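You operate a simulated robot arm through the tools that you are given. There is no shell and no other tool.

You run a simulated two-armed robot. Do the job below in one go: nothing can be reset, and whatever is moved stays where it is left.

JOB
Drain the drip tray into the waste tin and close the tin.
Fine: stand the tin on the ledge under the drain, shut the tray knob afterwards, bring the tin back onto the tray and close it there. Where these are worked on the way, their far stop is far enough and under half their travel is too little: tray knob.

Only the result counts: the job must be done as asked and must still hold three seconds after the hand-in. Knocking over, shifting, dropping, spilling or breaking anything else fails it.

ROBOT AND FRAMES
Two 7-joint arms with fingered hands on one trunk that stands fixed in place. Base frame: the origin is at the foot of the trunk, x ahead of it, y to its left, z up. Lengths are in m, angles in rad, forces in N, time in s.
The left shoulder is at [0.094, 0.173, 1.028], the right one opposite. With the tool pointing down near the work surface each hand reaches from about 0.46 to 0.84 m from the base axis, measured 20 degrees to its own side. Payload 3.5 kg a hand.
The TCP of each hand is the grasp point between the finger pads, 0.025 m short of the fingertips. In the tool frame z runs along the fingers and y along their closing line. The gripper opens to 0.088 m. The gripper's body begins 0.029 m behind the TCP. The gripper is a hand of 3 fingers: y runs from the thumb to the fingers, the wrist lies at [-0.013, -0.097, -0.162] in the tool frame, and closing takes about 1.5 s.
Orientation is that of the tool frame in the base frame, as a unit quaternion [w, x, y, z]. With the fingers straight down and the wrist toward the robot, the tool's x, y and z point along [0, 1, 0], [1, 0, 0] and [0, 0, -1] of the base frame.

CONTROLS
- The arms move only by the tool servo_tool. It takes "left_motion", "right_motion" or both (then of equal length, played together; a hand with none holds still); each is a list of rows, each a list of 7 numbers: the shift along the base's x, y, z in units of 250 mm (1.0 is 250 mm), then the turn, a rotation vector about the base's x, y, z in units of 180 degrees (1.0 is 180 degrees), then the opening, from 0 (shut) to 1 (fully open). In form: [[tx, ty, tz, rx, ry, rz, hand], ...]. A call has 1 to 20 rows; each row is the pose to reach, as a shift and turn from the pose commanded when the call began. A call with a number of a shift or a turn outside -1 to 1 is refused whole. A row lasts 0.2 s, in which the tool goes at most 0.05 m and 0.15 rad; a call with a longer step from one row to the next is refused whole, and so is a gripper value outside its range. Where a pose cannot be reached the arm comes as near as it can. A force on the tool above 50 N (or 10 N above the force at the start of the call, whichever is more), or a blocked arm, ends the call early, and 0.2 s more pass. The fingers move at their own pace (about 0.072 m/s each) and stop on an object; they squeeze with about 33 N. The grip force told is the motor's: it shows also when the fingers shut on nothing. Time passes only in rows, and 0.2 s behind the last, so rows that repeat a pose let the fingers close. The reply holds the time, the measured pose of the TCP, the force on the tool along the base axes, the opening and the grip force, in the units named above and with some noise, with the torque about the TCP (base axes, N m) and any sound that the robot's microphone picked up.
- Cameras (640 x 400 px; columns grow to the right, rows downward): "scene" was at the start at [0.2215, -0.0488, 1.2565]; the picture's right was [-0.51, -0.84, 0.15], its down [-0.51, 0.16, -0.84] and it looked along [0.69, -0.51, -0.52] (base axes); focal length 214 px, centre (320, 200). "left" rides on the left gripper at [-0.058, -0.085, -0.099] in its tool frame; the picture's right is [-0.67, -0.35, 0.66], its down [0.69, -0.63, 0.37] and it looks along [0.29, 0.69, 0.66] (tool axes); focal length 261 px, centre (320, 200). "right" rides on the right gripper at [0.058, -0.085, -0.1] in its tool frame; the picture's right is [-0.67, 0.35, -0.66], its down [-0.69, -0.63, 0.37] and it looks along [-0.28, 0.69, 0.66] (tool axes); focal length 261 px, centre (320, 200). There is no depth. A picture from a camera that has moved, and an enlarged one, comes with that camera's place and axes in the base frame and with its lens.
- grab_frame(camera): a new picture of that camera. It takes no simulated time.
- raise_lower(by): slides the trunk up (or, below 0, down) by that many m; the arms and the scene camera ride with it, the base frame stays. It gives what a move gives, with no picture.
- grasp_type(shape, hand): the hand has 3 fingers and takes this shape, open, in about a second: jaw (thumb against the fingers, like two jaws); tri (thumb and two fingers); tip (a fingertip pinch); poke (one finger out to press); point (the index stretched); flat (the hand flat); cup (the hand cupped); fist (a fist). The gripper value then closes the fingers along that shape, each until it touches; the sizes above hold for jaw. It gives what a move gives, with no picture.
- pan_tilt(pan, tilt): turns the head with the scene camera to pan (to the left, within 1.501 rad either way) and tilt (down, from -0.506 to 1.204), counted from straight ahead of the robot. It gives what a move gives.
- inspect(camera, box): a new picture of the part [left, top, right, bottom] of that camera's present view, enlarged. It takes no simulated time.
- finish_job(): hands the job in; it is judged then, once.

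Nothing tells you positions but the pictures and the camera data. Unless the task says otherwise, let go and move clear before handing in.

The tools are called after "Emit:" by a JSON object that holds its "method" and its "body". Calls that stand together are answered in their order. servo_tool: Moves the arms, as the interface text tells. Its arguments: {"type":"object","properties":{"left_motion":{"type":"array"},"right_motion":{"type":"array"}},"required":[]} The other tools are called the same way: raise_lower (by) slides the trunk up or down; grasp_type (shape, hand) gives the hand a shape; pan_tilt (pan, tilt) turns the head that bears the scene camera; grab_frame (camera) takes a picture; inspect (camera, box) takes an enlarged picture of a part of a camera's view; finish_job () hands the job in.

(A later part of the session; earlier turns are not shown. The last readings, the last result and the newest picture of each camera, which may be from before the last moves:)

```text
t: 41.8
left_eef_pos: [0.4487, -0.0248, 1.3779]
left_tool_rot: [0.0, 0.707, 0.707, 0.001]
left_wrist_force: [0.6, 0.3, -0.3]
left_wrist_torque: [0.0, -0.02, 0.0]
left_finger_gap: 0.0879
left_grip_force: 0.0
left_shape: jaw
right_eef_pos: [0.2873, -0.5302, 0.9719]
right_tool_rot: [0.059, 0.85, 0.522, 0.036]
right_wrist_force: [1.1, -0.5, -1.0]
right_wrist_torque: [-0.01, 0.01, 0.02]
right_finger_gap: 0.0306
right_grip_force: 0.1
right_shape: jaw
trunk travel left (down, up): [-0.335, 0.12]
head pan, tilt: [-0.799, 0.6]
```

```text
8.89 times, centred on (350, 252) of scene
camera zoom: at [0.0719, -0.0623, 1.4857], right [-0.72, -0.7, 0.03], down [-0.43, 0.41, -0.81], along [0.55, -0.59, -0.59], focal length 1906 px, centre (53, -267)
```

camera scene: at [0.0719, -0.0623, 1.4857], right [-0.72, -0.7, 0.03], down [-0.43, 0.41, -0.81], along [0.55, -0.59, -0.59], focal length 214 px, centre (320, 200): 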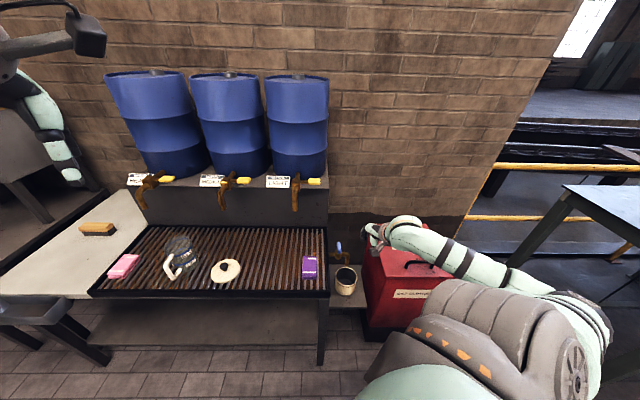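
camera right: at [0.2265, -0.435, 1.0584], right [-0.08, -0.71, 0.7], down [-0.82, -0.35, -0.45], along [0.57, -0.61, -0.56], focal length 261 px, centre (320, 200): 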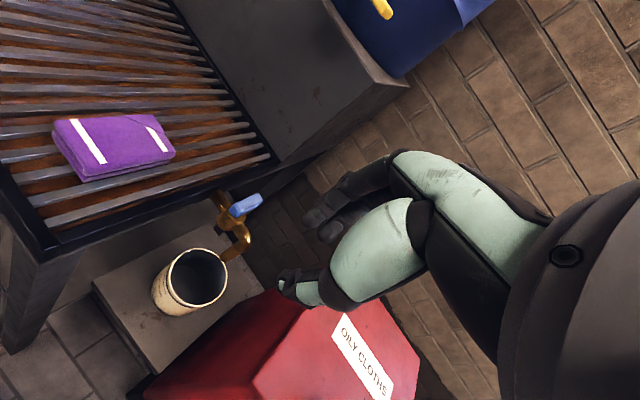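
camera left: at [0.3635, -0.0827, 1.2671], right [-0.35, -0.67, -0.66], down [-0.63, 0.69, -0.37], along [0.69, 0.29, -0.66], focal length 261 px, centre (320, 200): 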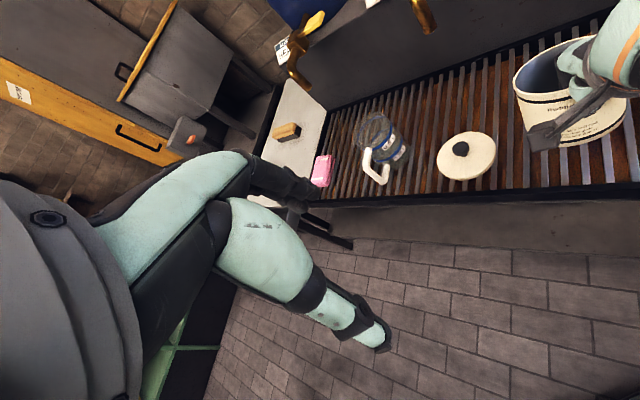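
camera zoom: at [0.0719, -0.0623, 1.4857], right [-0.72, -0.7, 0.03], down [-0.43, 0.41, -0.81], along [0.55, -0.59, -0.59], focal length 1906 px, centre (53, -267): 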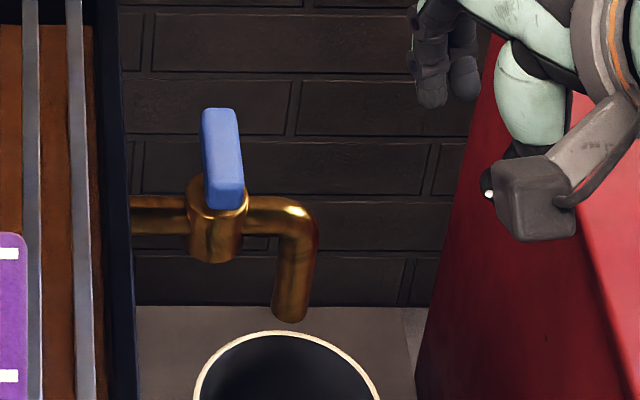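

The knob is a 46 mm bar across the pipe, centred near (0.440, -0.589), with its top near z 0.777. I'll level the hand and turn it to yaw +45° above the knob, ready to pinch the bar across its width.

Emit:
{"method": "servo_tool", "body": {"right_motion": [[0.04, -0.03, 0, 0.01, 0.02, 0, 0.6], [0.1, -0.08, 0, 0.02, 0.04, 0, 0.6], [0.2, -0.13, 0, 0.02, 0.04, 0, 0.6], [0.3, -0.18, 0, 0.02, 0.04, 0, 0.6], [0.4, -0.22, 0, 0.02, 0.04, 0, 0.6], [0.4, -0.22, 0, 0.02, 0.04, 0, 0.6]]}}

Emit:
{"method": "servo_tool", "body": {"right_motion": [[0, 0, 0, 0, 0, 0.045, 0.6], [0.02, 0, 0, 0, 0, 0.09, 0.6], [0.05, 0, 0, 0, 0, 0.135, 0.6], [0.08, 0, 0, 0, 0, 0.18, 0.6], [0.11, 0, 0, 0, 0, 0.225, 0.6], [0.14, 0, 0, 0, 0, 0.27, 0.6], [0.17, 0, 0, 0, 0, 0.315, 0.6], [0.2, 0, 0, 0, 0, 0.36, 0.6], [0.2, 0, 0, 0, 0, 0.4, 0.6], [0.2, 0, 0, 0, 0, 0.4, 0.6]]}}

Emit:
{"method": "grab_frame", "body": {"camera": "right"}}

Emit:
{"method": "grab_frame", "body": {"camera": "scene"}}

```text
t: 43.2
left_eef_pos: [0.4467, -0.0258, 1.3783]
left_tool_rot: [0.0, 0.707, 0.707, 0.0]
left_wrist_force: [0.1, -0.4, 0.4]
left_wrist_torque: [0.01, -0.02, -0.01]
left_finger_gap: 0.0878
left_grip_force: 0.1
left_shape: jaw
right_eef_pos: [0.3868, -0.5845, 0.9723]
right_tool_rot: [0.001, 0.852, 0.523, 0.0]
right_wrist_force: [0.1, 0.1, -0.4]
right_wrist_torque: [0.01, -0.04, -0.01]
right_finger_gap: 0.0525
right_grip_force: 0.1
right_shape: jaw
trunk travel left (down, up): [-0.335, 0.12]
head pan, tilt: [-0.799, 0.6]
```

```text
t: 45.4
left_eef_pos: [0.4477, -0.0245, 1.3788]
left_tool_rot: [0.0, 0.708, 0.707, 0.0]
left_wrist_force: [-0.3, 0.0, 0.9]
left_wrist_torque: [0.01, -0.01, 0.02]
left_finger_gap: 0.0875
left_grip_force: 0.0
left_shape: jaw
right_eef_pos: [0.4367, -0.5848, 0.9715]
right_tool_rot: [-0.001, 0.382, 0.924, 0.0]
right_wrist_force: [0.3, -0.3, -0.1]
right_wrist_torque: [0.01, 0.0, 0.02]
right_finger_gap: 0.0527
right_grip_force: 0.1
right_shape: jaw
trunk travel left (down, up): [-0.335, 0.12]
head pan, tilt: [-0.799, 0.6]
```

```text
taken
camera right: at [0.3356, -0.6051, 1.0715], right [0.72, -0.23, 0.66], down [0.04, -0.93, -0.37], along [0.69, 0.29, -0.66], focal length 261 px, centre (320, 200)
```

right: 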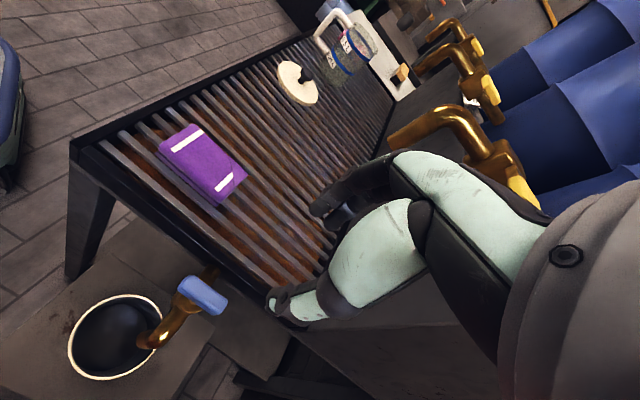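

```text
taken
camera scene: at [0.0715, -0.0623, 1.4857], right [-0.72, -0.7, 0.03], down [-0.43, 0.41, -0.81], along [0.55, -0.59, -0.59], focal length 214 px, centre (320, 200)
```

scene: 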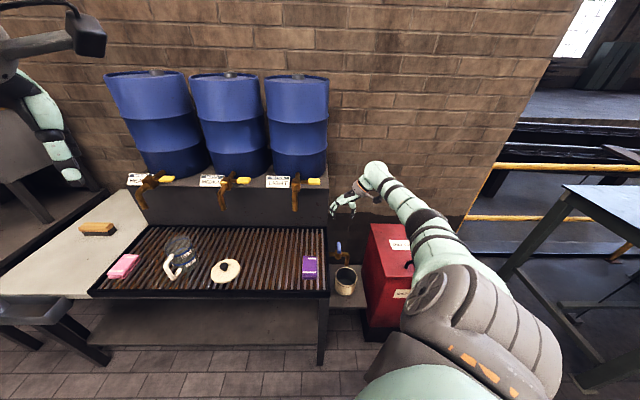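

The wrist camera confirms the knob axis at about (0.4395, -0.589). I'll centre over it and descend partway with a narrower opening to check alignment.

Emit:
{"method": "servo_tool", "body": {"right_motion": [[0.011, -0.017, -0.12, 0, 0, 0, 0.45], [0.011, -0.017, -0.25, 0, 0, 0, 0.45], [0.011, -0.017, -0.38, 0, 0, 0, 0.45], [0.011, -0.017, -0.5, 0, 0, 0, 0.45], [0.011, -0.017, -0.6, 0, 0, 0, 0.45], [0.011, -0.017, -0.6, 0, 0, 0, 0.45]]}}

Emit:
{"method": "grab_frame", "body": {"camera": "right"}}

Emit:
{"method": "inspect", "body": {"camera": "scene", "box": [310, 200, 390, 280]}}

```text
t: 46.8
left_eef_pos: [0.4488, -0.025, 1.3768]
left_tool_rot: [0.0, 0.707, 0.707, 0.0]
left_wrist_force: [-0.9, 0.1, -0.5]
left_wrist_torque: [-0.02, 0.01, 0.0]
left_finger_gap: 0.0875
left_grip_force: 0.1
left_shape: jaw
right_eef_pos: [0.4287, -0.5705, 0.8392]
right_tool_rot: [0.0, 0.382, 0.924, 0.0]
right_wrist_force: [-0.4, 0.6, -0.3]
right_wrist_torque: [-0.01, 0.02, 0.02]
right_finger_gap: 0.0397
right_grip_force: 0.1
right_shape: jaw
right hand out of reach, approached as far as the arm can: row 3, 4, 5, 6
trunk travel left (down, up): [-0.335, 0.12]
head pan, tilt: [-0.799, 0.6]
```

```text
taken
camera right: at [0.3287, -0.5896, 0.9402], right [0.72, -0.23, 0.66], down [0.04, -0.93, -0.37], along [0.69, 0.29, -0.66], focal length 261 px, centre (320, 200)
```

right: 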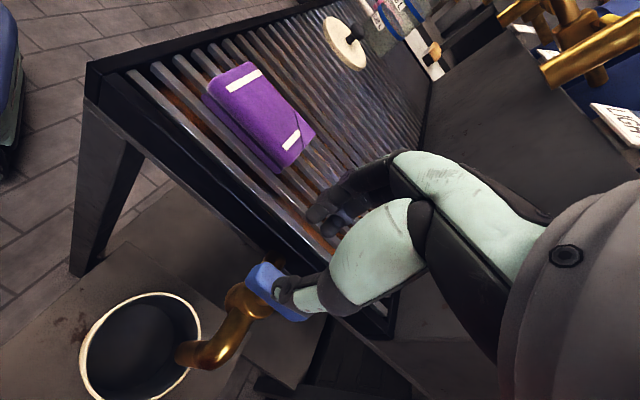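

```text
5.00 times, centred on (350, 240) of scene
camera zoom: at [0.0723, -0.0617, 1.4857], right [-0.72, -0.7, 0.03], down [-0.43, 0.4, -0.81], along [0.55, -0.59, -0.59], focal length 1072 px, centre (170, 0)
```

zoom: 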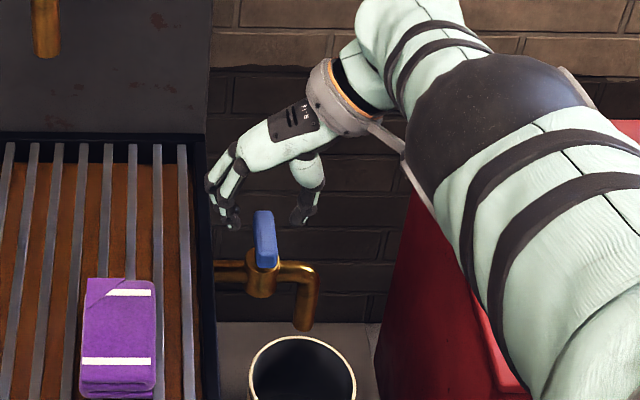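

The arm ran out of extension because the trunk is too high for this yaw. I'll lift the hand, lower the trunk about 0.2 m, and come down again.

Emit:
{"method": "servo_tool", "body": {"right_motion": [[0, 0, 0.15, 0, 0, 0, 0.45], [0, 0, 0.3, 0, 0, 0, 0.45], [0.02, -0.03, 0.45, 0, 0, 0, 0.45], [0.043, -0.074, 0.6, 0, 0, 0, 0.45], [0.043, -0.074, 0.75, 0, 0, 0, 0.45], [0.043, -0.074, 0.85, 0, 0, 0, 0.45], [0.043, -0.074, 0.85, 0, 0, 0, 0.45]]}}

Emit:
{"method": "raise_lower", "body": {"by": -0.21}}

Emit:
{"method": "grab_frame", "body": {"camera": "right"}}

Emit:
{"method": "grab_frame", "body": {"camera": "scene"}}

```text
t: 48.4
left_eef_pos: [0.4484, -0.0254, 1.3766]
left_tool_rot: [0.0, 0.707, 0.707, 0.0]
left_wrist_force: [0.2, 0.0, -0.2]
left_wrist_torque: [0.01, 0.0, 0.02]
left_finger_gap: 0.0875
left_grip_force: 0.1
left_shape: jaw
right_eef_pos: [0.4602, -0.6204, 1.0487]
right_tool_rot: [-0.001, 0.383, 0.924, 0.0]
right_wrist_force: [0.6, -0.4, 0.1]
right_wrist_torque: [0.01, 0.01, 0.03]
right_finger_gap: 0.0398
right_grip_force: 0.0
right_shape: jaw
right hand out of reach, approached as far as the arm can: row 1, 2, 3, 4, 5, 6, 7
trunk travel left (down, up): [-0.335, 0.12]
head pan, tilt: [-0.799, 0.6]
```

```text
t: 50.7
left_eef_pos: [0.4468, -0.0273, 1.1672]
left_tool_rot: [0.0, 0.708, 0.707, 0.001]
left_wrist_force: [0.0, -0.1, -1.5]
left_wrist_torque: [-0.01, 0.0, -0.01]
left_finger_gap: 0.0877
left_grip_force: 0.0
left_shape: jaw
right_eef_pos: [0.4661, -0.6218, 0.7188]
right_tool_rot: [-0.111, 0.379, 0.918, -0.045]
right_wrist_force: [-5.8, -6.5, -3.0]
right_wrist_torque: [-0.08, 0.08, -0.07]
right_finger_gap: 0.0373
right_grip_force: 0.1
right_shape: jaw
trunk travel left (down, up): [-0.125, 0.33]
head pan, tilt: [-0.799, 0.6]
```

```text
taken
camera right: at [0.392, -0.6422, 0.8402], right [0.86, -0.23, 0.46], down [-0.05, -0.93, -0.37], along [0.51, 0.29, -0.81], focal length 261 px, centre (320, 200)
```

right: 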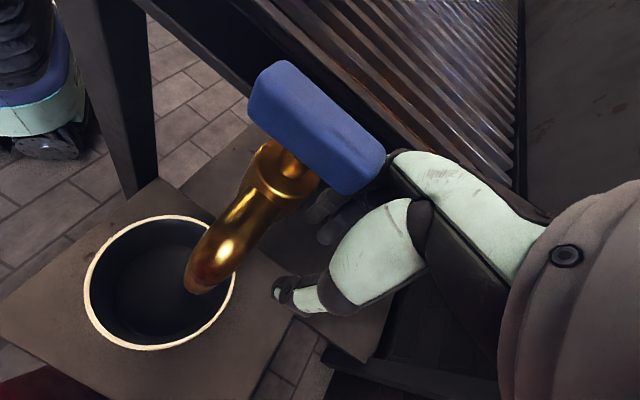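

```text
taken
camera scene: at [0.1964, -0.0638, 1.2355], right [-0.69, -0.7, 0.2], down [-0.61, 0.41, -0.68], along [0.39, -0.59, -0.7], focal length 214 px, centre (320, 200)
```

scene: 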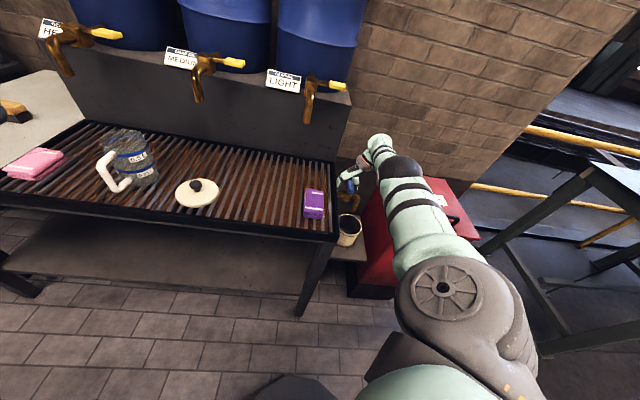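

The trunk move ended with the hand lower and tilted, beside the knob's far end and touching something lightly (about 9 N). I'll look closely before moving again.

Emit:
{"method": "inspect", "body": {"camera": "scene", "box": [310, 130, 400, 220]}}

Emit:
{"method": "inspect", "body": {"camera": "right", "box": [160, 40, 460, 320]}}

```text
4.44 times, centred on (355, 175) of scene
camera zoom: at [0.1964, -0.0638, 1.2355], right [-0.69, -0.7, 0.2], down [-0.61, 0.41, -0.68], along [0.39, -0.59, -0.7], focal length 953 px, centre (164, 311)
```

zoom: 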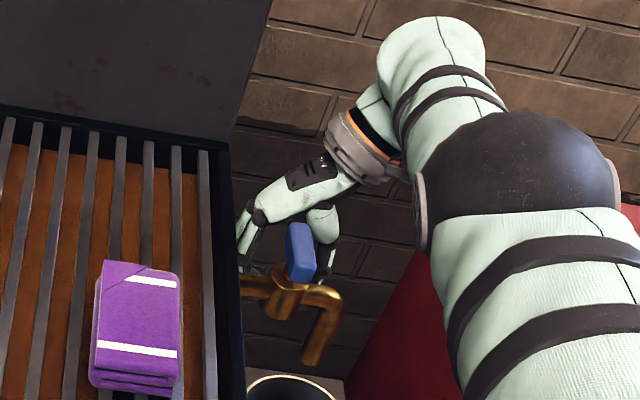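

```text
1.43 times, centred on (310, 180) of right
camera zoom: at [0.392, -0.6422, 0.8402], right [0.86, -0.23, 0.46], down [-0.05, -0.93, -0.37], along [0.51, 0.29, -0.81], focal length 372 px, centre (334, 229)
```

zoom: 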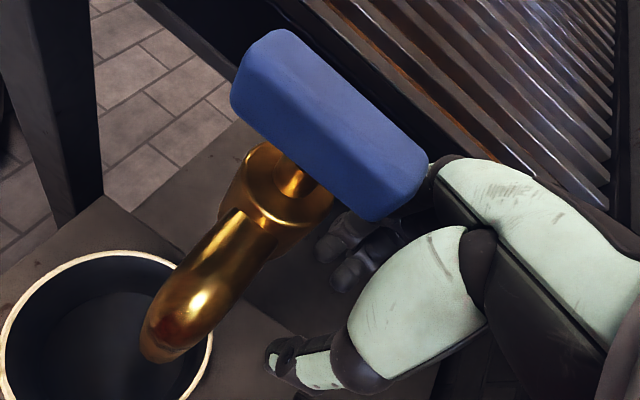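

The bar and tin look undisturbed. The fingers lightly touch the tray-end side, so I'll lift gently, moving slightly away from the tray.

Emit:
{"method": "servo_tool", "body": {"right_motion": [[-0.01, -0.01, 0.03, 0, 0, 0, 0.45], [-0.02, -0.02, 0.08, 0, 0, 0, 0.45]]}}

Emit:
{"method": "grab_frame", "body": {"camera": "right"}}

```text
t: 51.3
left_eef_pos: [0.4482, -0.0236, 1.1679]
left_tool_rot: [0.001, 0.706, 0.708, 0.0]
left_wrist_force: [-0.8, -0.1, 0.1]
left_wrist_torque: [-0.03, -0.03, 0.0]
left_finger_gap: 0.0875
left_grip_force: 0.0
left_shape: jaw
right_eef_pos: [0.4656, -0.6274, 0.7392]
right_tool_rot: [-0.112, 0.379, 0.918, -0.044]
right_wrist_force: [0.0, -0.1, -0.4]
right_wrist_torque: [-0.01, -0.01, -0.01]
right_finger_gap: 0.04
right_grip_force: 0.0
right_shape: jaw
right hand out of reach, approached as far as the arm can: row 2
trunk travel left (down, up): [-0.125, 0.33]
head pan, tilt: [-0.799, 0.6]
```

```text
taken
camera right: at [0.3905, -0.6479, 0.8596], right [0.86, -0.23, 0.46], down [-0.05, -0.93, -0.37], along [0.52, 0.29, -0.8], focal length 261 px, centre (320, 200)
```

right: 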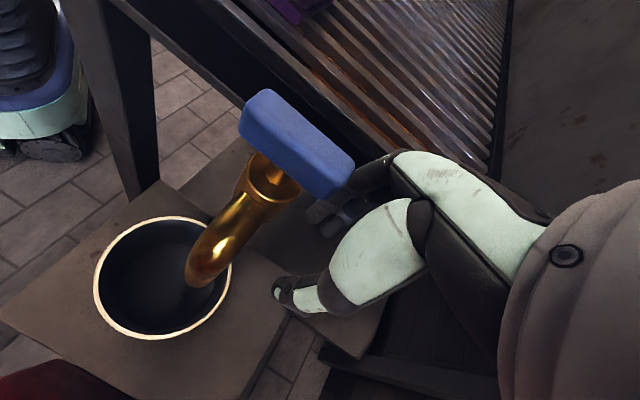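

The hand is free of contact now but the arm is fully stretched at this yaw. I'll go straight up to clear the bar, then turn to a more comfortable yaw and push the bar instead of pinching it.

Emit:
{"method": "servo_tool", "body": {"right_motion": [[0, 0, 0.08, 0, 0, 0, 0.45], [0, 0, 0.16, 0, 0, 0, 0.45], [0, 0, 0.24, 0, 0, 0, 0.45], [0, 0, 0.32, 0, 0, 0, 0.45], [0, 0, 0.4, 0, 0, 0, 0.45]]}}

Emit:
{"method": "grab_frame", "body": {"camera": "right"}}

Emit:
{"method": "grab_frame", "body": {"camera": "scene"}}

```text
t: 52.5
left_eef_pos: [0.4491, -0.0245, 1.1673]
left_tool_rot: [0.0, 0.707, 0.707, 0.0]
left_wrist_force: [0.0, -0.1, 0.2]
left_wrist_torque: [-0.02, -0.04, -0.01]
left_finger_gap: 0.0877
left_grip_force: 0.0
left_shape: jaw
right_eef_pos: [0.4716, -0.6405, 0.8379]
right_tool_rot: [-0.111, 0.379, 0.918, -0.045]
right_wrist_force: [0.3, 0.5, 1.0]
right_wrist_torque: [0.03, 0.01, -0.01]
right_finger_gap: 0.0401
right_grip_force: 0.0
right_shape: jaw
right hand out of reach, approached as far as the arm can: row 1, 2, 3, 4, 5
trunk travel left (down, up): [-0.125, 0.33]
head pan, tilt: [-0.799, 0.6]
```

```text
taken
camera right: at [0.3961, -0.6599, 0.96], right [0.86, -0.23, 0.46], down [-0.05, -0.93, -0.37], along [0.51, 0.29, -0.81], focal length 261 px, centre (320, 200)
```

right: 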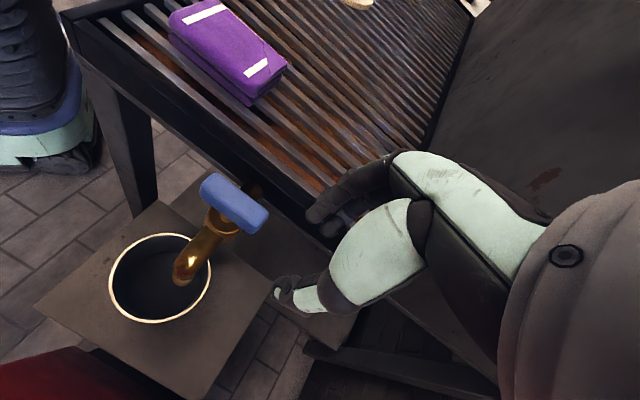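

```text
taken
camera scene: at [0.1972, -0.062, 1.2356], right [-0.69, -0.7, 0.2], down [-0.61, 0.41, -0.68], along [0.39, -0.59, -0.7], focal length 214 px, centre (320, 200)
```

scene: 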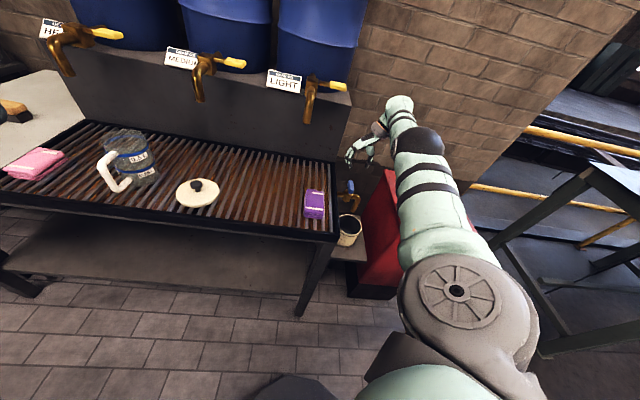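

The hand is clear at z 0.84 and the bar is unchanged. I'll rotate back to a relaxed yaw of about -30°, level, hovering on the near side of the knob.

Emit:
{"method": "servo_tool", "body": {"right_motion": [[-0.01, 0.01, 0.06, -0.005, -0.0065, -0.0414, 0.45], [-0.03, 0.04, 0.12, -0.01, -0.0131, -0.0829, 0.45], [-0.06, 0.08, 0.18, -0.015, -0.0196, -0.1243, 0.45], [-0.09, 0.12, 0.22, -0.02, -0.0261, -0.1658, 0.45], [-0.12, 0.16, 0.248, -0.025, -0.0326, -0.2072, 0.45], [-0.15, 0.2, 0.248, -0.03, -0.0392, -0.2487, 0.45], [-0.18, 0.24, 0.248, -0.0351, -0.0457, -0.2901, 0.45], [-0.21, 0.28, 0.248, -0.0401, -0.0522, -0.3316, 0.45], [-0.25, 0.33, 0.248, -0.0451, -0.0588, -0.373, 0.45], [-0.286, 0.382, 0.248, -0.0501, -0.0653, -0.4145, 0.45], [-0.286, 0.382, 0.248, -0.0501, -0.0653, -0.4145, 0.45]]}}

Emit:
{"method": "grab_frame", "body": {"camera": "right"}}

Emit:
{"method": "grab_frame", "body": {"camera": "scene"}}

```text
t: 54.9
left_eef_pos: [0.4485, -0.0262, 1.1678]
left_tool_rot: [0.0, 0.707, 0.707, 0.0]
left_wrist_force: [0.3, -0.5, -0.2]
left_wrist_torque: [0.0, 0.01, 0.0]
left_finger_gap: 0.0876
left_grip_force: 0.1
left_shape: jaw
right_eef_pos: [0.5437, -0.7547, 0.9082]
right_tool_rot: [0.0, 0.866, 0.5, 0.002]
right_wrist_force: [0.5, 0.1, 0.0]
right_wrist_torque: [0.02, -0.01, 0.01]
right_finger_gap: 0.0398
right_grip_force: 0.1
right_shape: jaw
right hand out of reach, approached as far as the arm can: row 1, 2, 3, 4, 5, 6, 7, 8, 9, 10, 11
trunk travel left (down, up): [-0.125, 0.33]
head pan, tilt: [-0.799, 0.6]
```

```text
taken
camera right: at [0.4985, -0.6622, 1.008], right [-0.03, -0.75, 0.66], down [-0.89, -0.28, -0.37], along [0.46, -0.59, -0.66], focal length 261 px, centre (320, 200)
```

right: 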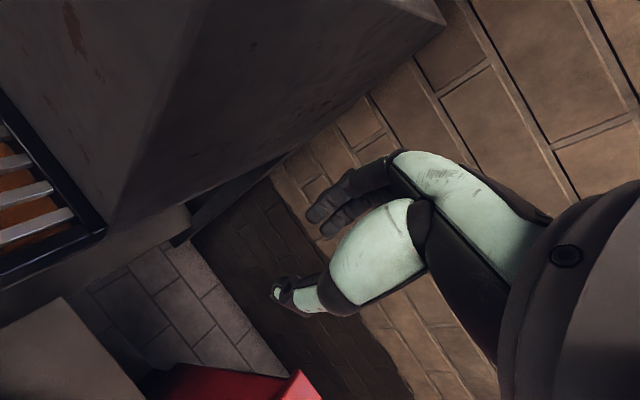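

```text
taken
camera scene: at [0.1974, -0.0623, 1.2355], right [-0.69, -0.7, 0.2], down [-0.61, 0.41, -0.68], along [0.39, -0.59, -0.7], focal length 214 px, centre (320, 200)
```

scene: 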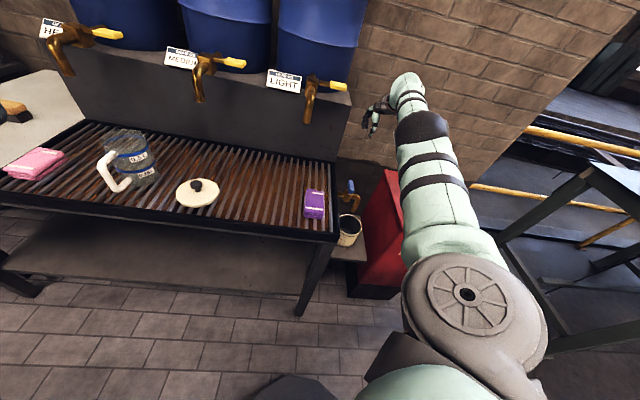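

The arm locked straight and drifted out to (0.54, -0.755, 0.91). All is clear there, so I'll pull it straight back toward the robot to bend the elbow again.

Emit:
{"method": "servo_tool", "body": {"right_motion": [[-0.05, 0.07, 0.02, 0, 0, 0, 0.45], [-0.1, 0.14, 0.04, 0, 0, 0, 0.45], [-0.15, 0.21, 0.06, 0, 0, 0, 0.45], [-0.2, 0.28, 0.08, 0, 0, 0, 0.45]]}}

Emit:
{"method": "grab_frame", "body": {"camera": "scene"}}

```text
t: 55.9
left_eef_pos: [0.4474, -0.0243, 1.1686]
left_tool_rot: [0.0, 0.708, 0.707, 0.0]
left_wrist_force: [-0.1, 0.2, -0.4]
left_wrist_torque: [0.01, 0.02, -0.04]
left_finger_gap: 0.0879
left_grip_force: 0.0
left_shape: jaw
right_eef_pos: [0.5372, -0.7536, 0.9503]
right_tool_rot: [0.0, 0.865, 0.501, 0.0]
right_wrist_force: [0.1, 1.2, 0.5]
right_wrist_torque: [0.01, 0.01, 0.02]
right_finger_gap: 0.0399
right_grip_force: 0.1
right_shape: jaw
right hand out of reach, approached as far as the arm can: row 1, 2, 3, 4
trunk travel left (down, up): [-0.125, 0.33]
head pan, tilt: [-0.799, 0.6]
```

```text
taken
camera scene: at [0.197, -0.0619, 1.2357], right [-0.69, -0.7, 0.2], down [-0.61, 0.41, -0.68], along [0.39, -0.59, -0.7], focal length 214 px, centre (320, 200)
```

scene: 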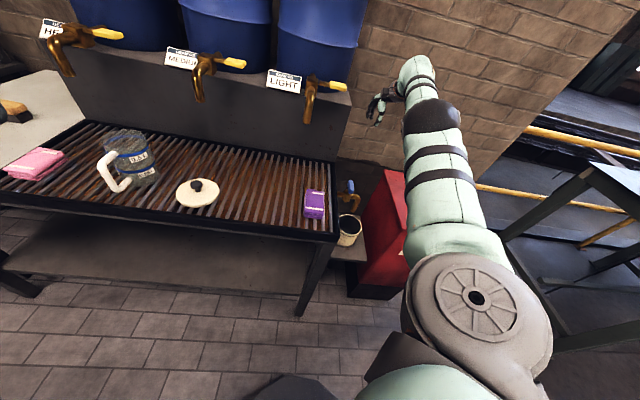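

The elbow is straight, so a purely radial pull can't bend it. I'll pull back with a component toward the elbow's bending side, staying in free air behind the tap.

Emit:
{"method": "servo_tool", "body": {"right_motion": [[0, 0.06, 0.02, 0, 0, 0, 0.45], [-0.01, 0.13, 0.04, 0, 0, 0, 0.45], [-0.03, 0.2, 0.06, 0, 0, 0, 0.45], [-0.06, 0.28, 0.08, 0, 0, 0, 0.45], [-0.1, 0.38, 0.08, 0, 0, 0, 0.45], [-0.148, 0.48, 0.08, 0, 0, 0, 0.45], [-0.148, 0.53, 0.08, 0, 0, 0, 0.45]]}}

Emit:
{"method": "grab_frame", "body": {"camera": "scene"}}

```text
t: 57.5
left_eef_pos: [0.4482, -0.0247, 1.1679]
left_tool_rot: [0.0, 0.707, 0.707, 0.0]
left_wrist_force: [-0.8, -0.5, -0.3]
left_wrist_torque: [0.01, -0.02, -0.03]
left_finger_gap: 0.0877
left_grip_force: 0.1
left_shape: jaw
right_eef_pos: [0.5797, -0.7137, 0.9872]
right_tool_rot: [0.0, 0.865, 0.501, 0.001]
right_wrist_force: [0.3, 0.3, 0.5]
right_wrist_torque: [0.03, 0.02, -0.02]
right_finger_gap: 0.0398
right_grip_force: 0.0
right_shape: jaw
right hand out of reach, approached as far as the arm can: row 1, 2, 3, 4, 5, 6, 7
trunk travel left (down, up): [-0.125, 0.33]
head pan, tilt: [-0.799, 0.6]
```

```text
taken
camera scene: at [0.1977, -0.062, 1.2354], right [-0.69, -0.7, 0.2], down [-0.61, 0.41, -0.68], along [0.39, -0.59, -0.7], focal length 214 px, centre (320, 200)
```

scene: 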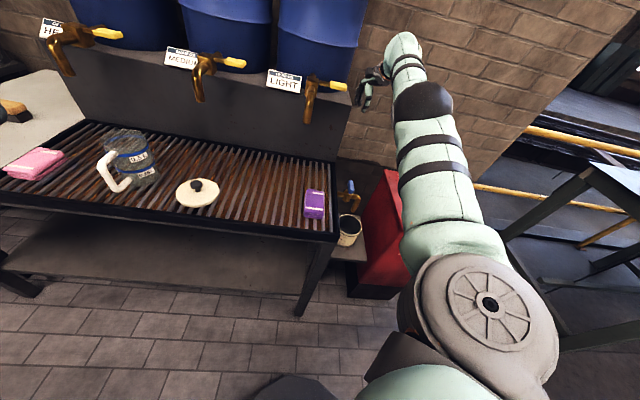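

Still straight. I'll probe another direction: swing right, away from the shelf, and then down, to find which way the elbow flexes.

Emit:
{"method": "servo_tool", "body": {"right_motion": [[-0.08, -0.05, 0, 0, 0, 0, 0.45], [-0.16, -0.1, 0, 0, 0, 0, 0.45], [-0.26, -0.17, 0, 0, 0, 0, 0.45], [-0.36, -0.2, 0, 0, 0, 0, 0.45], [-0.44, -0.2, 0, 0, 0, 0, 0.45], [-0.5, -0.18, 0, 0, 0, 0, 0.45]]}}

Emit:
{"method": "grab_frame", "body": {"camera": "scene"}}

```text
t: 58.9
left_eef_pos: [0.4492, -0.0251, 1.1683]
left_tool_rot: [0.001, 0.707, 0.707, 0.0]
left_wrist_force: [-0.1, 0.4, -0.3]
left_wrist_torque: [0.01, 0.01, -0.02]
left_finger_gap: 0.0878
left_grip_force: 0.1
left_shape: jaw
right_eef_pos: [0.4693, -0.7864, 0.9942]
right_tool_rot: [0.0, 0.865, 0.501, 0.001]
right_wrist_force: [-1.4, 0.5, 0.4]
right_wrist_torque: [0.0, -0.03, 0.0]
right_finger_gap: 0.04
right_grip_force: 0.1
right_shape: jaw
right hand out of reach, approached as far as the arm can: row 1, 2, 3, 4, 5, 6
trunk travel left (down, up): [-0.125, 0.33]
head pan, tilt: [-0.799, 0.6]
```

```text
taken
camera scene: at [0.1972, -0.0623, 1.2355], right [-0.69, -0.7, 0.2], down [-0.61, 0.41, -0.68], along [0.39, -0.59, -0.7], focal length 214 px, centre (320, 200)
```

scene: 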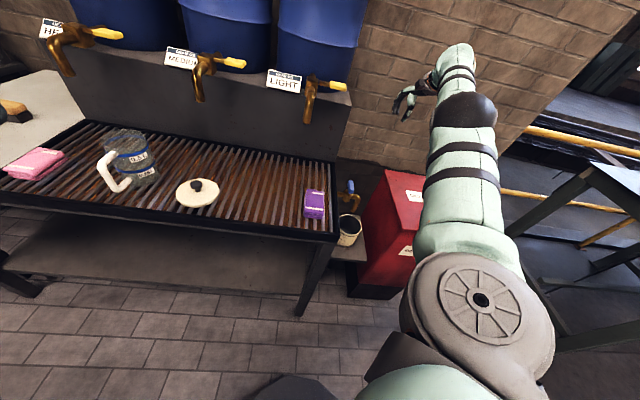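

Still no flexion. I'll try downward, where there is free air above the bin, combined with an inward pull.

Emit:
{"method": "servo_tool", "body": {"right_motion": [[-0.02, 0.04, -0.12, 0, 0, 0, 0.45], [-0.04, 0.08, -0.24, 0, 0, 0, 0.45], [-0.06, 0.12, -0.36, 0, 0, 0, 0.45], [-0.08, 0.16, -0.48, 0, 0, 0, 0.45], [-0.1, 0.2, -0.58, 0, 0, 0, 0.45]]}}

Emit:
{"method": "grab_frame", "body": {"camera": "scene"}}

```text
t: 60.1
left_eef_pos: [0.4486, -0.0255, 1.1674]
left_tool_rot: [0.0, 0.707, 0.707, 0.0]
left_wrist_force: [0.6, -0.7, 0.2]
left_wrist_torque: [-0.01, -0.02, 0.02]
left_finger_gap: 0.0874
left_grip_force: 0.1
left_shape: jaw
right_eef_pos: [0.4772, -0.7941, 0.8579]
right_tool_rot: [-0.001, 0.865, 0.501, 0.001]
right_wrist_force: [0.3, -0.5, -0.4]
right_wrist_torque: [0.02, 0.01, -0.02]
right_finger_gap: 0.0395
right_grip_force: 0.1
right_shape: jaw
right hand out of reach, approached as far as the arm can: row 1, 2, 3, 4, 5
trunk travel left (down, up): [-0.125, 0.33]
head pan, tilt: [-0.799, 0.6]
```

```text
taken
camera scene: at [0.1976, -0.0625, 1.2355], right [-0.69, -0.7, 0.2], down [-0.61, 0.41, -0.68], along [0.39, -0.59, -0.7], focal length 214 px, centre (320, 200)
```

scene: 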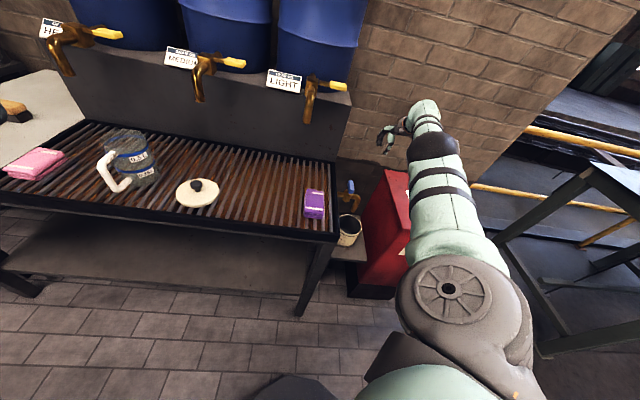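

The arm is stuck straight. I'll command a long pull straight back toward the robot, along a clear lane above the bin, and watch whether the elbow starts to bend.

Emit:
{"method": "servo_tool", "body": {"right_motion": [[-0.1, 0.1, 0.02, 0, 0, 0, 0.45], [-0.2, 0.2, 0.04, 0, 0, 0, 0.45], [-0.3, 0.3, 0.06, 0, 0, 0, 0.45], [-0.4, 0.4, 0.08, 0, 0, 0, 0.45], [-0.5, 0.5, 0.1, 0, 0, 0, 0.45], [-0.6, 0.6, 0.1, 0, 0, 0, 0.45], [-0.7, 0.7, 0.1, 0, 0, 0, 0.45], [-0.75, 0.75, 0.1, 0, 0, 0, 0.45]]}}

Emit:
{"method": "grab_frame", "body": {"camera": "scene"}}

```text
t: 61.9
left_eef_pos: [0.4485, -0.0249, 1.1681]
left_tool_rot: [-0.002, 0.707, 0.707, 0.0]
left_wrist_force: [-0.3, 0.7, -0.1]
left_wrist_torque: [0.01, -0.02, 0.01]
left_finger_gap: 0.0878
left_grip_force: 0.0
left_shape: jaw
right_eef_pos: [0.3511, -0.8428, 0.9051]
right_tool_rot: [0.0, 0.865, 0.502, 0.001]
right_wrist_force: [0.8, 0.2, -0.2]
right_wrist_torque: [-0.01, -0.02, 0.02]
right_finger_gap: 0.0396
right_grip_force: 0.1
right_shape: jaw
right hand out of reach, approached as far as the arm can: row 1, 2, 3, 4, 5, 6, 7, 8
trunk travel left (down, up): [-0.125, 0.33]
head pan, tilt: [-0.799, 0.6]
```

```text
taken
camera scene: at [0.1971, -0.0623, 1.2356], right [-0.69, -0.7, 0.2], down [-0.61, 0.41, -0.68], along [0.39, -0.59, -0.7], focal length 214 px, centre (320, 200)
```

scene: 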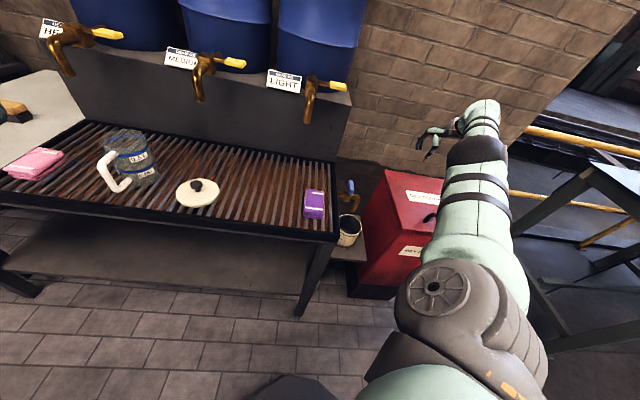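

The arm only swings sideways. I expect the elbow to flex toward left-and-down, so I'll raise the arm high first and then sweep it left, down and inward in one long motion through free air.

Emit:
{"method": "servo_tool", "body": {"right_motion": [[0, 0, 0.15, 0, 0, 0, 0.45], [0, 0, 0.3, 0, 0, 0, 0.45], [0, 0, 0.45, 0, 0, 0, 0.45], [0, 0, 0.6, 0, 0, 0, 0.45], [0, 0, 0.75, 0, 0, 0, 0.45], [0, 0, 0.9, 0, 0, 0, 0.45]]}}

Emit:
{"method": "servo_tool", "body": {"right_motion": [[0.08, 0.1, -0.08, 0, 0, 0, 0.45], [0.16, 0.2, -0.16, 0, 0, 0, 0.45], [0.22, 0.32, -0.24, 0, 0, 0, 0.45], [0.26, 0.46, -0.32, 0, 0, 0, 0.45], [0.28, 0.6, -0.4, 0, 0, 0, 0.45], [0.28, 0.74, -0.48, 0, 0, 0, 0.45], [0.26, 0.88, -0.54, 0, 0, 0, 0.45], [0.24, 1.0, -0.6, 0, 0, 0, 0.45]]}}

Emit:
{"method": "grab_frame", "body": {"camera": "scene"}}

```text
t: 63.3
left_eef_pos: [0.4486, -0.0223, 1.1684]
left_tool_rot: [0.0, 0.707, 0.707, -0.001]
left_wrist_force: [0.3, 0.2, -0.3]
left_wrist_torque: [0.02, -0.01, 0.0]
left_finger_gap: 0.0877
left_grip_force: 0.0
left_shape: jaw
right_eef_pos: [0.3463, -0.7969, 1.1072]
right_tool_rot: [0.0, 0.866, 0.501, -0.001]
right_wrist_force: [-0.3, 0.1, -1.0]
right_wrist_torque: [0.0, 0.02, -0.01]
right_finger_gap: 0.0399
right_grip_force: 0.0
right_shape: jaw
right hand out of reach, approached as far as the arm can: row 2, 3, 4, 5, 6
trunk travel left (down, up): [-0.125, 0.33]
head pan, tilt: [-0.799, 0.6]
```

```text
t: 65.1
left_eef_pos: [0.4498, -0.0244, 1.1678]
left_tool_rot: [0.001, 0.708, 0.707, -0.001]
left_wrist_force: [0.8, -0.1, -0.2]
left_wrist_torque: [-0.02, 0.0, 0.02]
left_finger_gap: 0.0875
left_grip_force: 0.0
left_shape: jaw
right_eef_pos: [0.5456, -0.7335, 1.0187]
right_tool_rot: [0.001, 0.865, 0.501, 0.0]
right_wrist_force: [0.4, -0.4, 0.5]
right_wrist_torque: [0.01, 0.05, -0.02]
right_finger_gap: 0.0398
right_grip_force: 0.1
right_shape: jaw
right hand out of reach, approached as far as the arm can: row 1, 2, 3, 4, 5, 6, 7, 8
trunk travel left (down, up): [-0.125, 0.33]
head pan, tilt: [-0.799, 0.6]
```

```text
taken
camera scene: at [0.1985, -0.0616, 1.2353], right [-0.69, -0.7, 0.2], down [-0.61, 0.41, -0.68], along [0.39, -0.59, -0.7], focal length 214 px, centre (320, 200)
```

scene: 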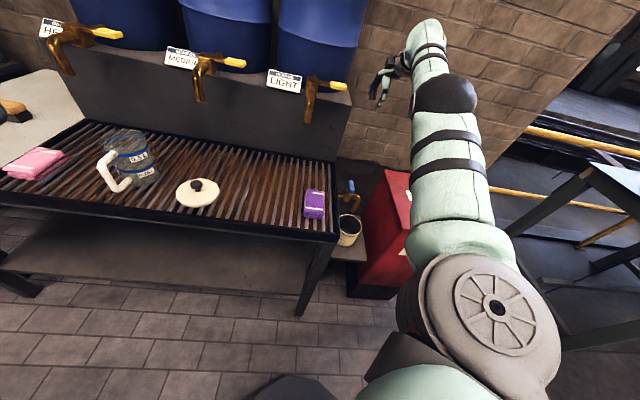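

The elbow still won't bend in any direction I try. I'll look at the right arm itself to understand its posture.

Emit:
{"method": "pan_tilt", "body": {"pan": -1.2, "tilt": 0.3}}

Emit:
{"method": "grab_frame", "body": {"camera": "scene"}}

```text
t: 65.9
left_eef_pos: [0.4487, -0.0243, 1.168]
left_tool_rot: [0.0, 0.708, 0.706, 0.001]
left_wrist_force: [0.2, 1.7, -0.8]
left_wrist_torque: [0.01, -0.03, 0.0]
left_finger_gap: 0.0878
left_grip_force: 0.2
left_shape: jaw
right_eef_pos: [0.5438, -0.7333, 1.0199]
right_tool_rot: [-0.001, 0.865, 0.502, 0.0]
right_wrist_force: [0.9, -0.4, -0.5]
right_wrist_torque: [0.0, -0.01, 0.0]
right_finger_gap: 0.0399
right_grip_force: 0.1
right_shape: jaw
trunk travel left (down, up): [-0.125, 0.33]
head pan, tilt: [-1.201, 0.3]
```

```text
taken
camera scene: at [0.1783, -0.0859, 1.2697], right [-0.89, -0.36, 0.26], down [-0.37, 0.28, -0.89], along [0.25, -0.89, -0.38], focal length 214 px, centre (320, 200)
```

scene: 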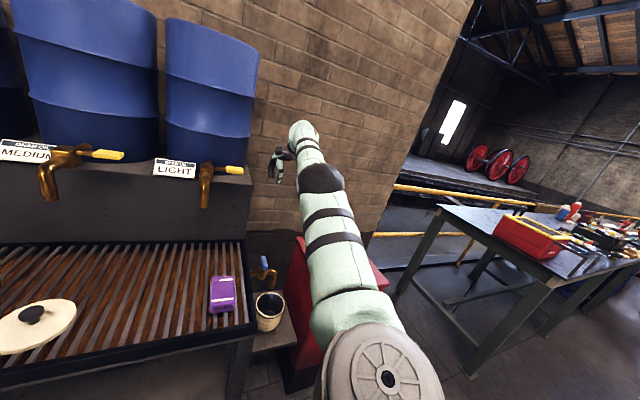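

Emit:
{"method": "inspect", "body": {"camera": "scene", "box": [250, 100, 410, 280]}}

Emit:
{"method": "grab_frame", "body": {"camera": "right"}}

Emit:
{"method": "grab_frame", "body": {"camera": "left"}}

```text
2.22 times, centred on (330, 190) of scene
camera zoom: at [0.1783, -0.0859, 1.2697], right [-0.89, -0.36, 0.26], down [-0.37, 0.28, -0.89], along [0.25, -0.89, -0.38], focal length 477 px, centre (298, 222)
```

zoom: 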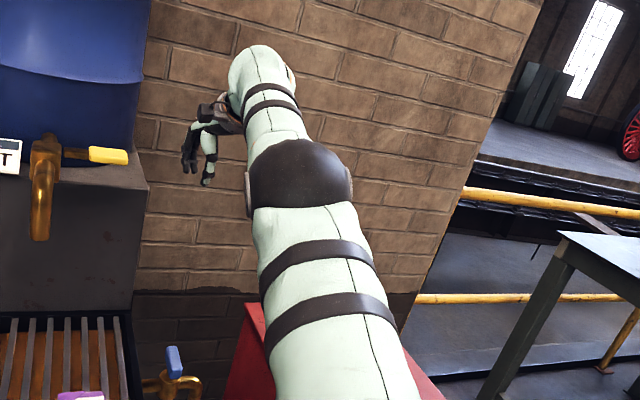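

```text
taken
camera right: at [0.4989, -0.6418, 1.1198], right [-0.03, -0.76, 0.65], down [-0.89, -0.28, -0.37], along [0.46, -0.59, -0.66], focal length 261 px, centre (320, 200)
```

right: 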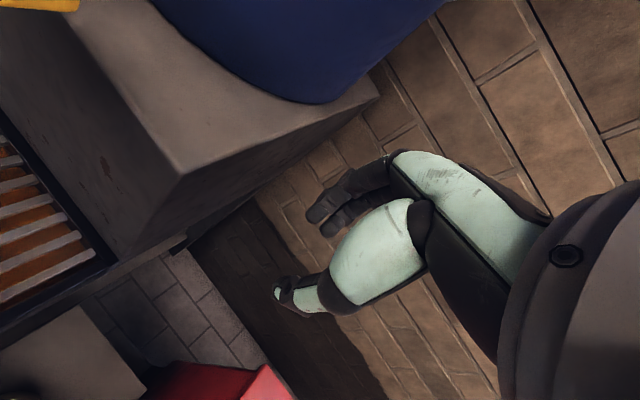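

```text
taken
camera left: at [0.3632, -0.0827, 1.2672], right [-0.35, -0.67, -0.66], down [-0.63, 0.69, -0.37], along [0.69, 0.29, -0.66], focal length 261 px, centre (320, 200)
```

left: 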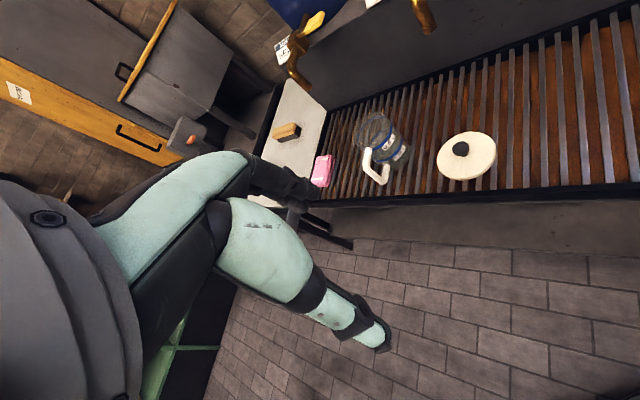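

The elbow pad faces up, so flexion should move the forearm downward. I'll swing right to open space and raise the trunk, giving room for a long downward-and-inward sweep.

Emit:
{"method": "servo_tool", "body": {"right_motion": [[-0.12, -0.06, 0, 0, 0, 0, 0.45], [-0.24, -0.13, 0, 0, 0, 0, 0.45], [-0.36, -0.19, 0, 0, 0, 0, 0.45], [-0.48, -0.25, 0, 0, 0, 0, 0.45], [-0.6, -0.29, 0, 0, 0, 0, 0.45], [-0.7, -0.31, 0, 0, 0, 0, 0.45]]}}

Emit:
{"method": "raise_lower", "body": {"by": 0.3}}

Emit:
{"method": "grab_frame", "body": {"camera": "scene"}}

```text
t: 67.3
left_eef_pos: [0.4479, -0.0254, 1.1678]
left_tool_rot: [0.0, 0.707, 0.707, -0.001]
left_wrist_force: [0.9, 0.1, 0.3]
left_wrist_torque: [0.01, 0.03, 0.0]
left_finger_gap: 0.0879
left_grip_force: 0.1
left_shape: jaw
right_eef_pos: [0.3723, -0.8193, 1.012]
right_tool_rot: [0.0, 0.865, 0.502, 0.001]
right_wrist_force: [0.7, 0.2, 0.6]
right_wrist_torque: [0.02, 0.02, 0.01]
right_finger_gap: 0.0396
right_grip_force: 0.1
right_shape: jaw
right hand out of reach, approached as far as the arm can: row 6
trunk travel left (down, up): [-0.125, 0.33]
head pan, tilt: [-1.201, 0.3]
```

```text
t: 70.3
left_eef_pos: [0.4475, -0.025, 1.468]
left_tool_rot: [0.001, 0.707, 0.707, 0.0]
left_wrist_force: [0.2, -1.3, 0.2]
left_wrist_torque: [-0.02, -0.01, 0.02]
left_finger_gap: 0.0877
left_grip_force: 0.1
left_shape: jaw
right_eef_pos: [0.2961, -0.821, 1.4045]
right_tool_rot: [0.063, 0.859, 0.497, 0.11]
right_wrist_force: [0.0, 0.0, 0.2]
right_wrist_torque: [0.01, 0.0, 0.02]
right_finger_gap: 0.0398
right_grip_force: 0.0
right_shape: jaw
trunk travel left (down, up): [-0.425, 0.03]
head pan, tilt: [-1.201, 0.3]
```

```text
taken
camera scene: at [0.0247, -0.086, 1.6078], right [-0.93, -0.36, 0.0], down [-0.11, 0.28, -0.95], along [0.34, -0.89, -0.3], focal length 214 px, centre (320, 200)
```

scene: 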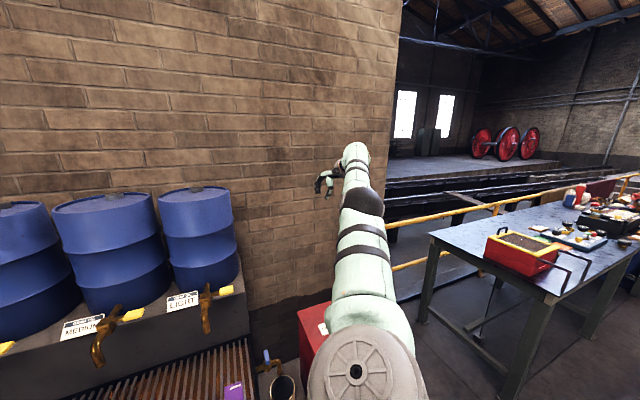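

With the arm locked straight, the trunk move tilted the hand; all is clear. Now I'll sweep down and inward in open air, levelling the hand as it goes.

Emit:
{"method": "servo_tool", "body": {"right_motion": [[0, 0.05, -0.12, 0, 0.02, 0, 0.45], [0, 0.1, -0.24, 0, 0.04, 0, 0.45], [0, 0.15, -0.36, 0, 0.06, 0, 0.45], [0, 0.2, -0.48, 0, 0.08, 0, 0.45], [0, 0.25, -0.6, 0, 0.08, 0, 0.45], [0, 0.3, -0.72, 0, 0.08, 0, 0.45], [0, 0.35, -0.84, 0, 0.08, 0, 0.45], [0, 0.4, -0.96, 0, 0.08, 0, 0.45]]}}

Emit:
{"method": "servo_tool", "body": {"right_motion": [[0, 0.08, -0.12, 0, 0, 0, 0.45], [0, 0.16, -0.24, 0, 0, 0, 0.45], [0, 0.24, -0.36, 0, 0, 0, 0.45], [0, 0.32, -0.48, 0, 0, 0, 0.45]]}}

Emit:
{"method": "grab_frame", "body": {"camera": "scene"}}

```text
t: 72.1
left_eef_pos: [0.4473, -0.0257, 1.4675]
left_tool_rot: [0.0, 0.707, 0.707, 0.0]
left_wrist_force: [0.0, -0.2, -0.2]
left_wrist_torque: [-0.02, -0.01, -0.05]
left_finger_gap: 0.0876
left_grip_force: 0.1
left_shape: jaw
right_eef_pos: [0.3262, -0.8247, 1.1627]
right_tool_rot: [0.001, 0.865, 0.501, 0.002]
right_wrist_force: [0.2, 0.1, 0.7]
right_wrist_torque: [-0.03, 0.04, 0.02]
right_finger_gap: 0.0394
right_grip_force: 0.0
right_shape: jaw
right hand out of reach, approached as far as the arm can: row 1, 2, 3, 4, 5, 6, 7, 8
trunk travel left (down, up): [-0.425, 0.03]
head pan, tilt: [-1.201, 0.3]
```

```text
t: 73.1
left_eef_pos: [0.4493, -0.0253, 1.467]
left_tool_rot: [0.0, 0.707, 0.707, 0.0]
left_wrist_force: [0.2, -0.5, 0.5]
left_wrist_torque: [0.02, -0.01, 0.0]
left_finger_gap: 0.0876
left_grip_force: 0.1
left_shape: jaw
right_eef_pos: [0.3525, -0.7891, 1.0339]
right_tool_rot: [0.001, 0.865, 0.501, 0.002]
right_wrist_force: [-0.6, -0.1, 0.0]
right_wrist_torque: [0.04, 0.03, 0.0]
right_finger_gap: 0.0396
right_grip_force: 0.1
right_shape: jaw
right hand out of reach, approached as far as the arm can: row 1, 2, 3, 4
trunk travel left (down, up): [-0.425, 0.03]
head pan, tilt: [-1.201, 0.3]
```

```text
taken
camera scene: at [0.025, -0.0861, 1.6077], right [-0.93, -0.36, 0.0], down [-0.11, 0.28, -0.95], along [0.34, -0.89, -0.3], focal length 214 px, centre (320, 200)
```

scene: 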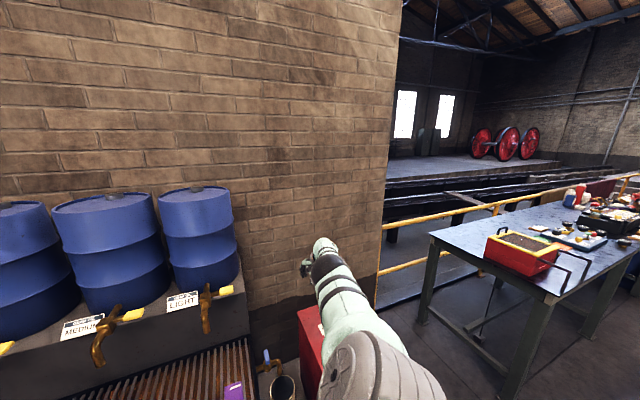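

The shoulder-to-wrist distance has started to shrink, so the elbow is bending. I'll continue down and inward.

Emit:
{"method": "servo_tool", "body": {"right_motion": [[-0.02, 0.1, -0.08, 0, 0, 0, 0.45], [-0.04, 0.2, -0.16, 0, 0, 0, 0.45], [-0.06, 0.3, -0.24, 0, 0, 0, 0.45], [-0.08, 0.4, -0.28, 0, 0, 0, 0.45], [-0.1, 0.5, -0.28, 0, 0, 0, 0.45], [-0.12, 0.6, -0.28, 0, 0, 0, 0.45]]}}

Emit:
{"method": "grab_frame", "body": {"camera": "scene"}}

```text
t: 74.5
left_eef_pos: [0.4485, -0.0259, 1.4665]
left_tool_rot: [0.0, 0.707, 0.708, -0.001]
left_wrist_force: [0.4, 0.6, -1.3]
left_wrist_torque: [0.0, -0.02, 0.0]
left_finger_gap: 0.0876
left_grip_force: 0.1
left_shape: jaw
right_eef_pos: [0.3721, -0.7276, 0.918]
right_tool_rot: [0.002, 0.866, 0.501, 0.003]
right_wrist_force: [-0.5, 0.1, 0.3]
right_wrist_torque: [-0.03, -0.01, -0.03]
right_finger_gap: 0.04
right_grip_force: 0.0
right_shape: jaw
right hand out of reach, approached as far as the arm can: row 1, 2, 3, 4, 5, 6
trunk travel left (down, up): [-0.425, 0.03]
head pan, tilt: [-1.201, 0.3]
```

```text
taken
camera scene: at [0.0251, -0.0858, 1.6077], right [-0.93, -0.36, 0.0], down [-0.11, 0.28, -0.95], along [0.34, -0.89, -0.3], focal length 214 px, centre (320, 200)
```

scene: 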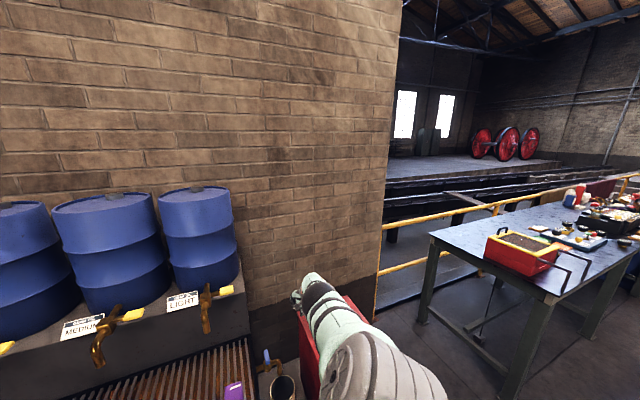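

The arm is still straight; the shoulder itself had shifted with the trunk. I'll try forcing elbow flexion through orientation: tilt the fingers back toward the robot beyond the wrist's range while asking for an inward position.

Emit:
{"method": "servo_tool", "body": {"right_motion": [[0, 0.06, 0, 0.02, 0.035, 0, 0.45], [0, 0.12, 0, 0.04, 0.07, 0, 0.45], [0, 0.18, 0, 0.06, 0.104, 0, 0.45], [0, 0.24, 0, 0.08, 0.139, 0, 0.45], [0, 0.3, 0, 0.1, 0.173, 0, 0.45], [0, 0.36, 0, 0.12, 0.208, 0, 0.45], [0, 0.42, 0, 0.14, 0.242, 0, 0.45], [0, 0.48, 0, 0.16, 0.277, 0, 0.45]]}}

Emit:
{"method": "grab_frame", "body": {"camera": "scene"}}

```text
t: 76.3
left_eef_pos: [0.4477, -0.0252, 1.4667]
left_tool_rot: [0.0, 0.708, 0.706, 0.001]
left_wrist_force: [-0.6, 0.4, -0.1]
left_wrist_torque: [-0.02, 0.0, -0.02]
left_finger_gap: 0.0875
left_grip_force: 0.1
left_shape: jaw
right_eef_pos: [0.3204, -0.5992, 0.9816]
right_tool_rot: [-0.418, 0.759, 0.439, -0.238]
right_wrist_force: [0.3, 0.5, 0.5]
right_wrist_torque: [0.03, -0.01, 0.04]
right_finger_gap: 0.0397
right_grip_force: 0.1
right_shape: jaw
right hand out of reach, approached as far as the arm can: row 4, 5, 6, 7, 8
trunk travel left (down, up): [-0.425, 0.03]
head pan, tilt: [-1.201, 0.3]
```

```text
taken
camera scene: at [0.0249, -0.0858, 1.6078], right [-0.93, -0.36, 0.0], down [-0.11, 0.28, -0.95], along [0.34, -0.89, -0.3], focal length 214 px, centre (320, 200)
```

scene: 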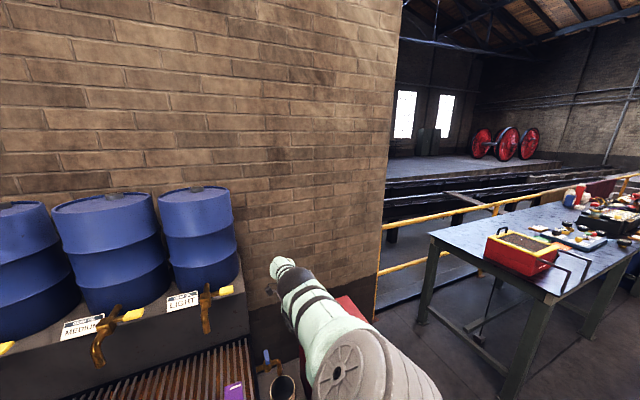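

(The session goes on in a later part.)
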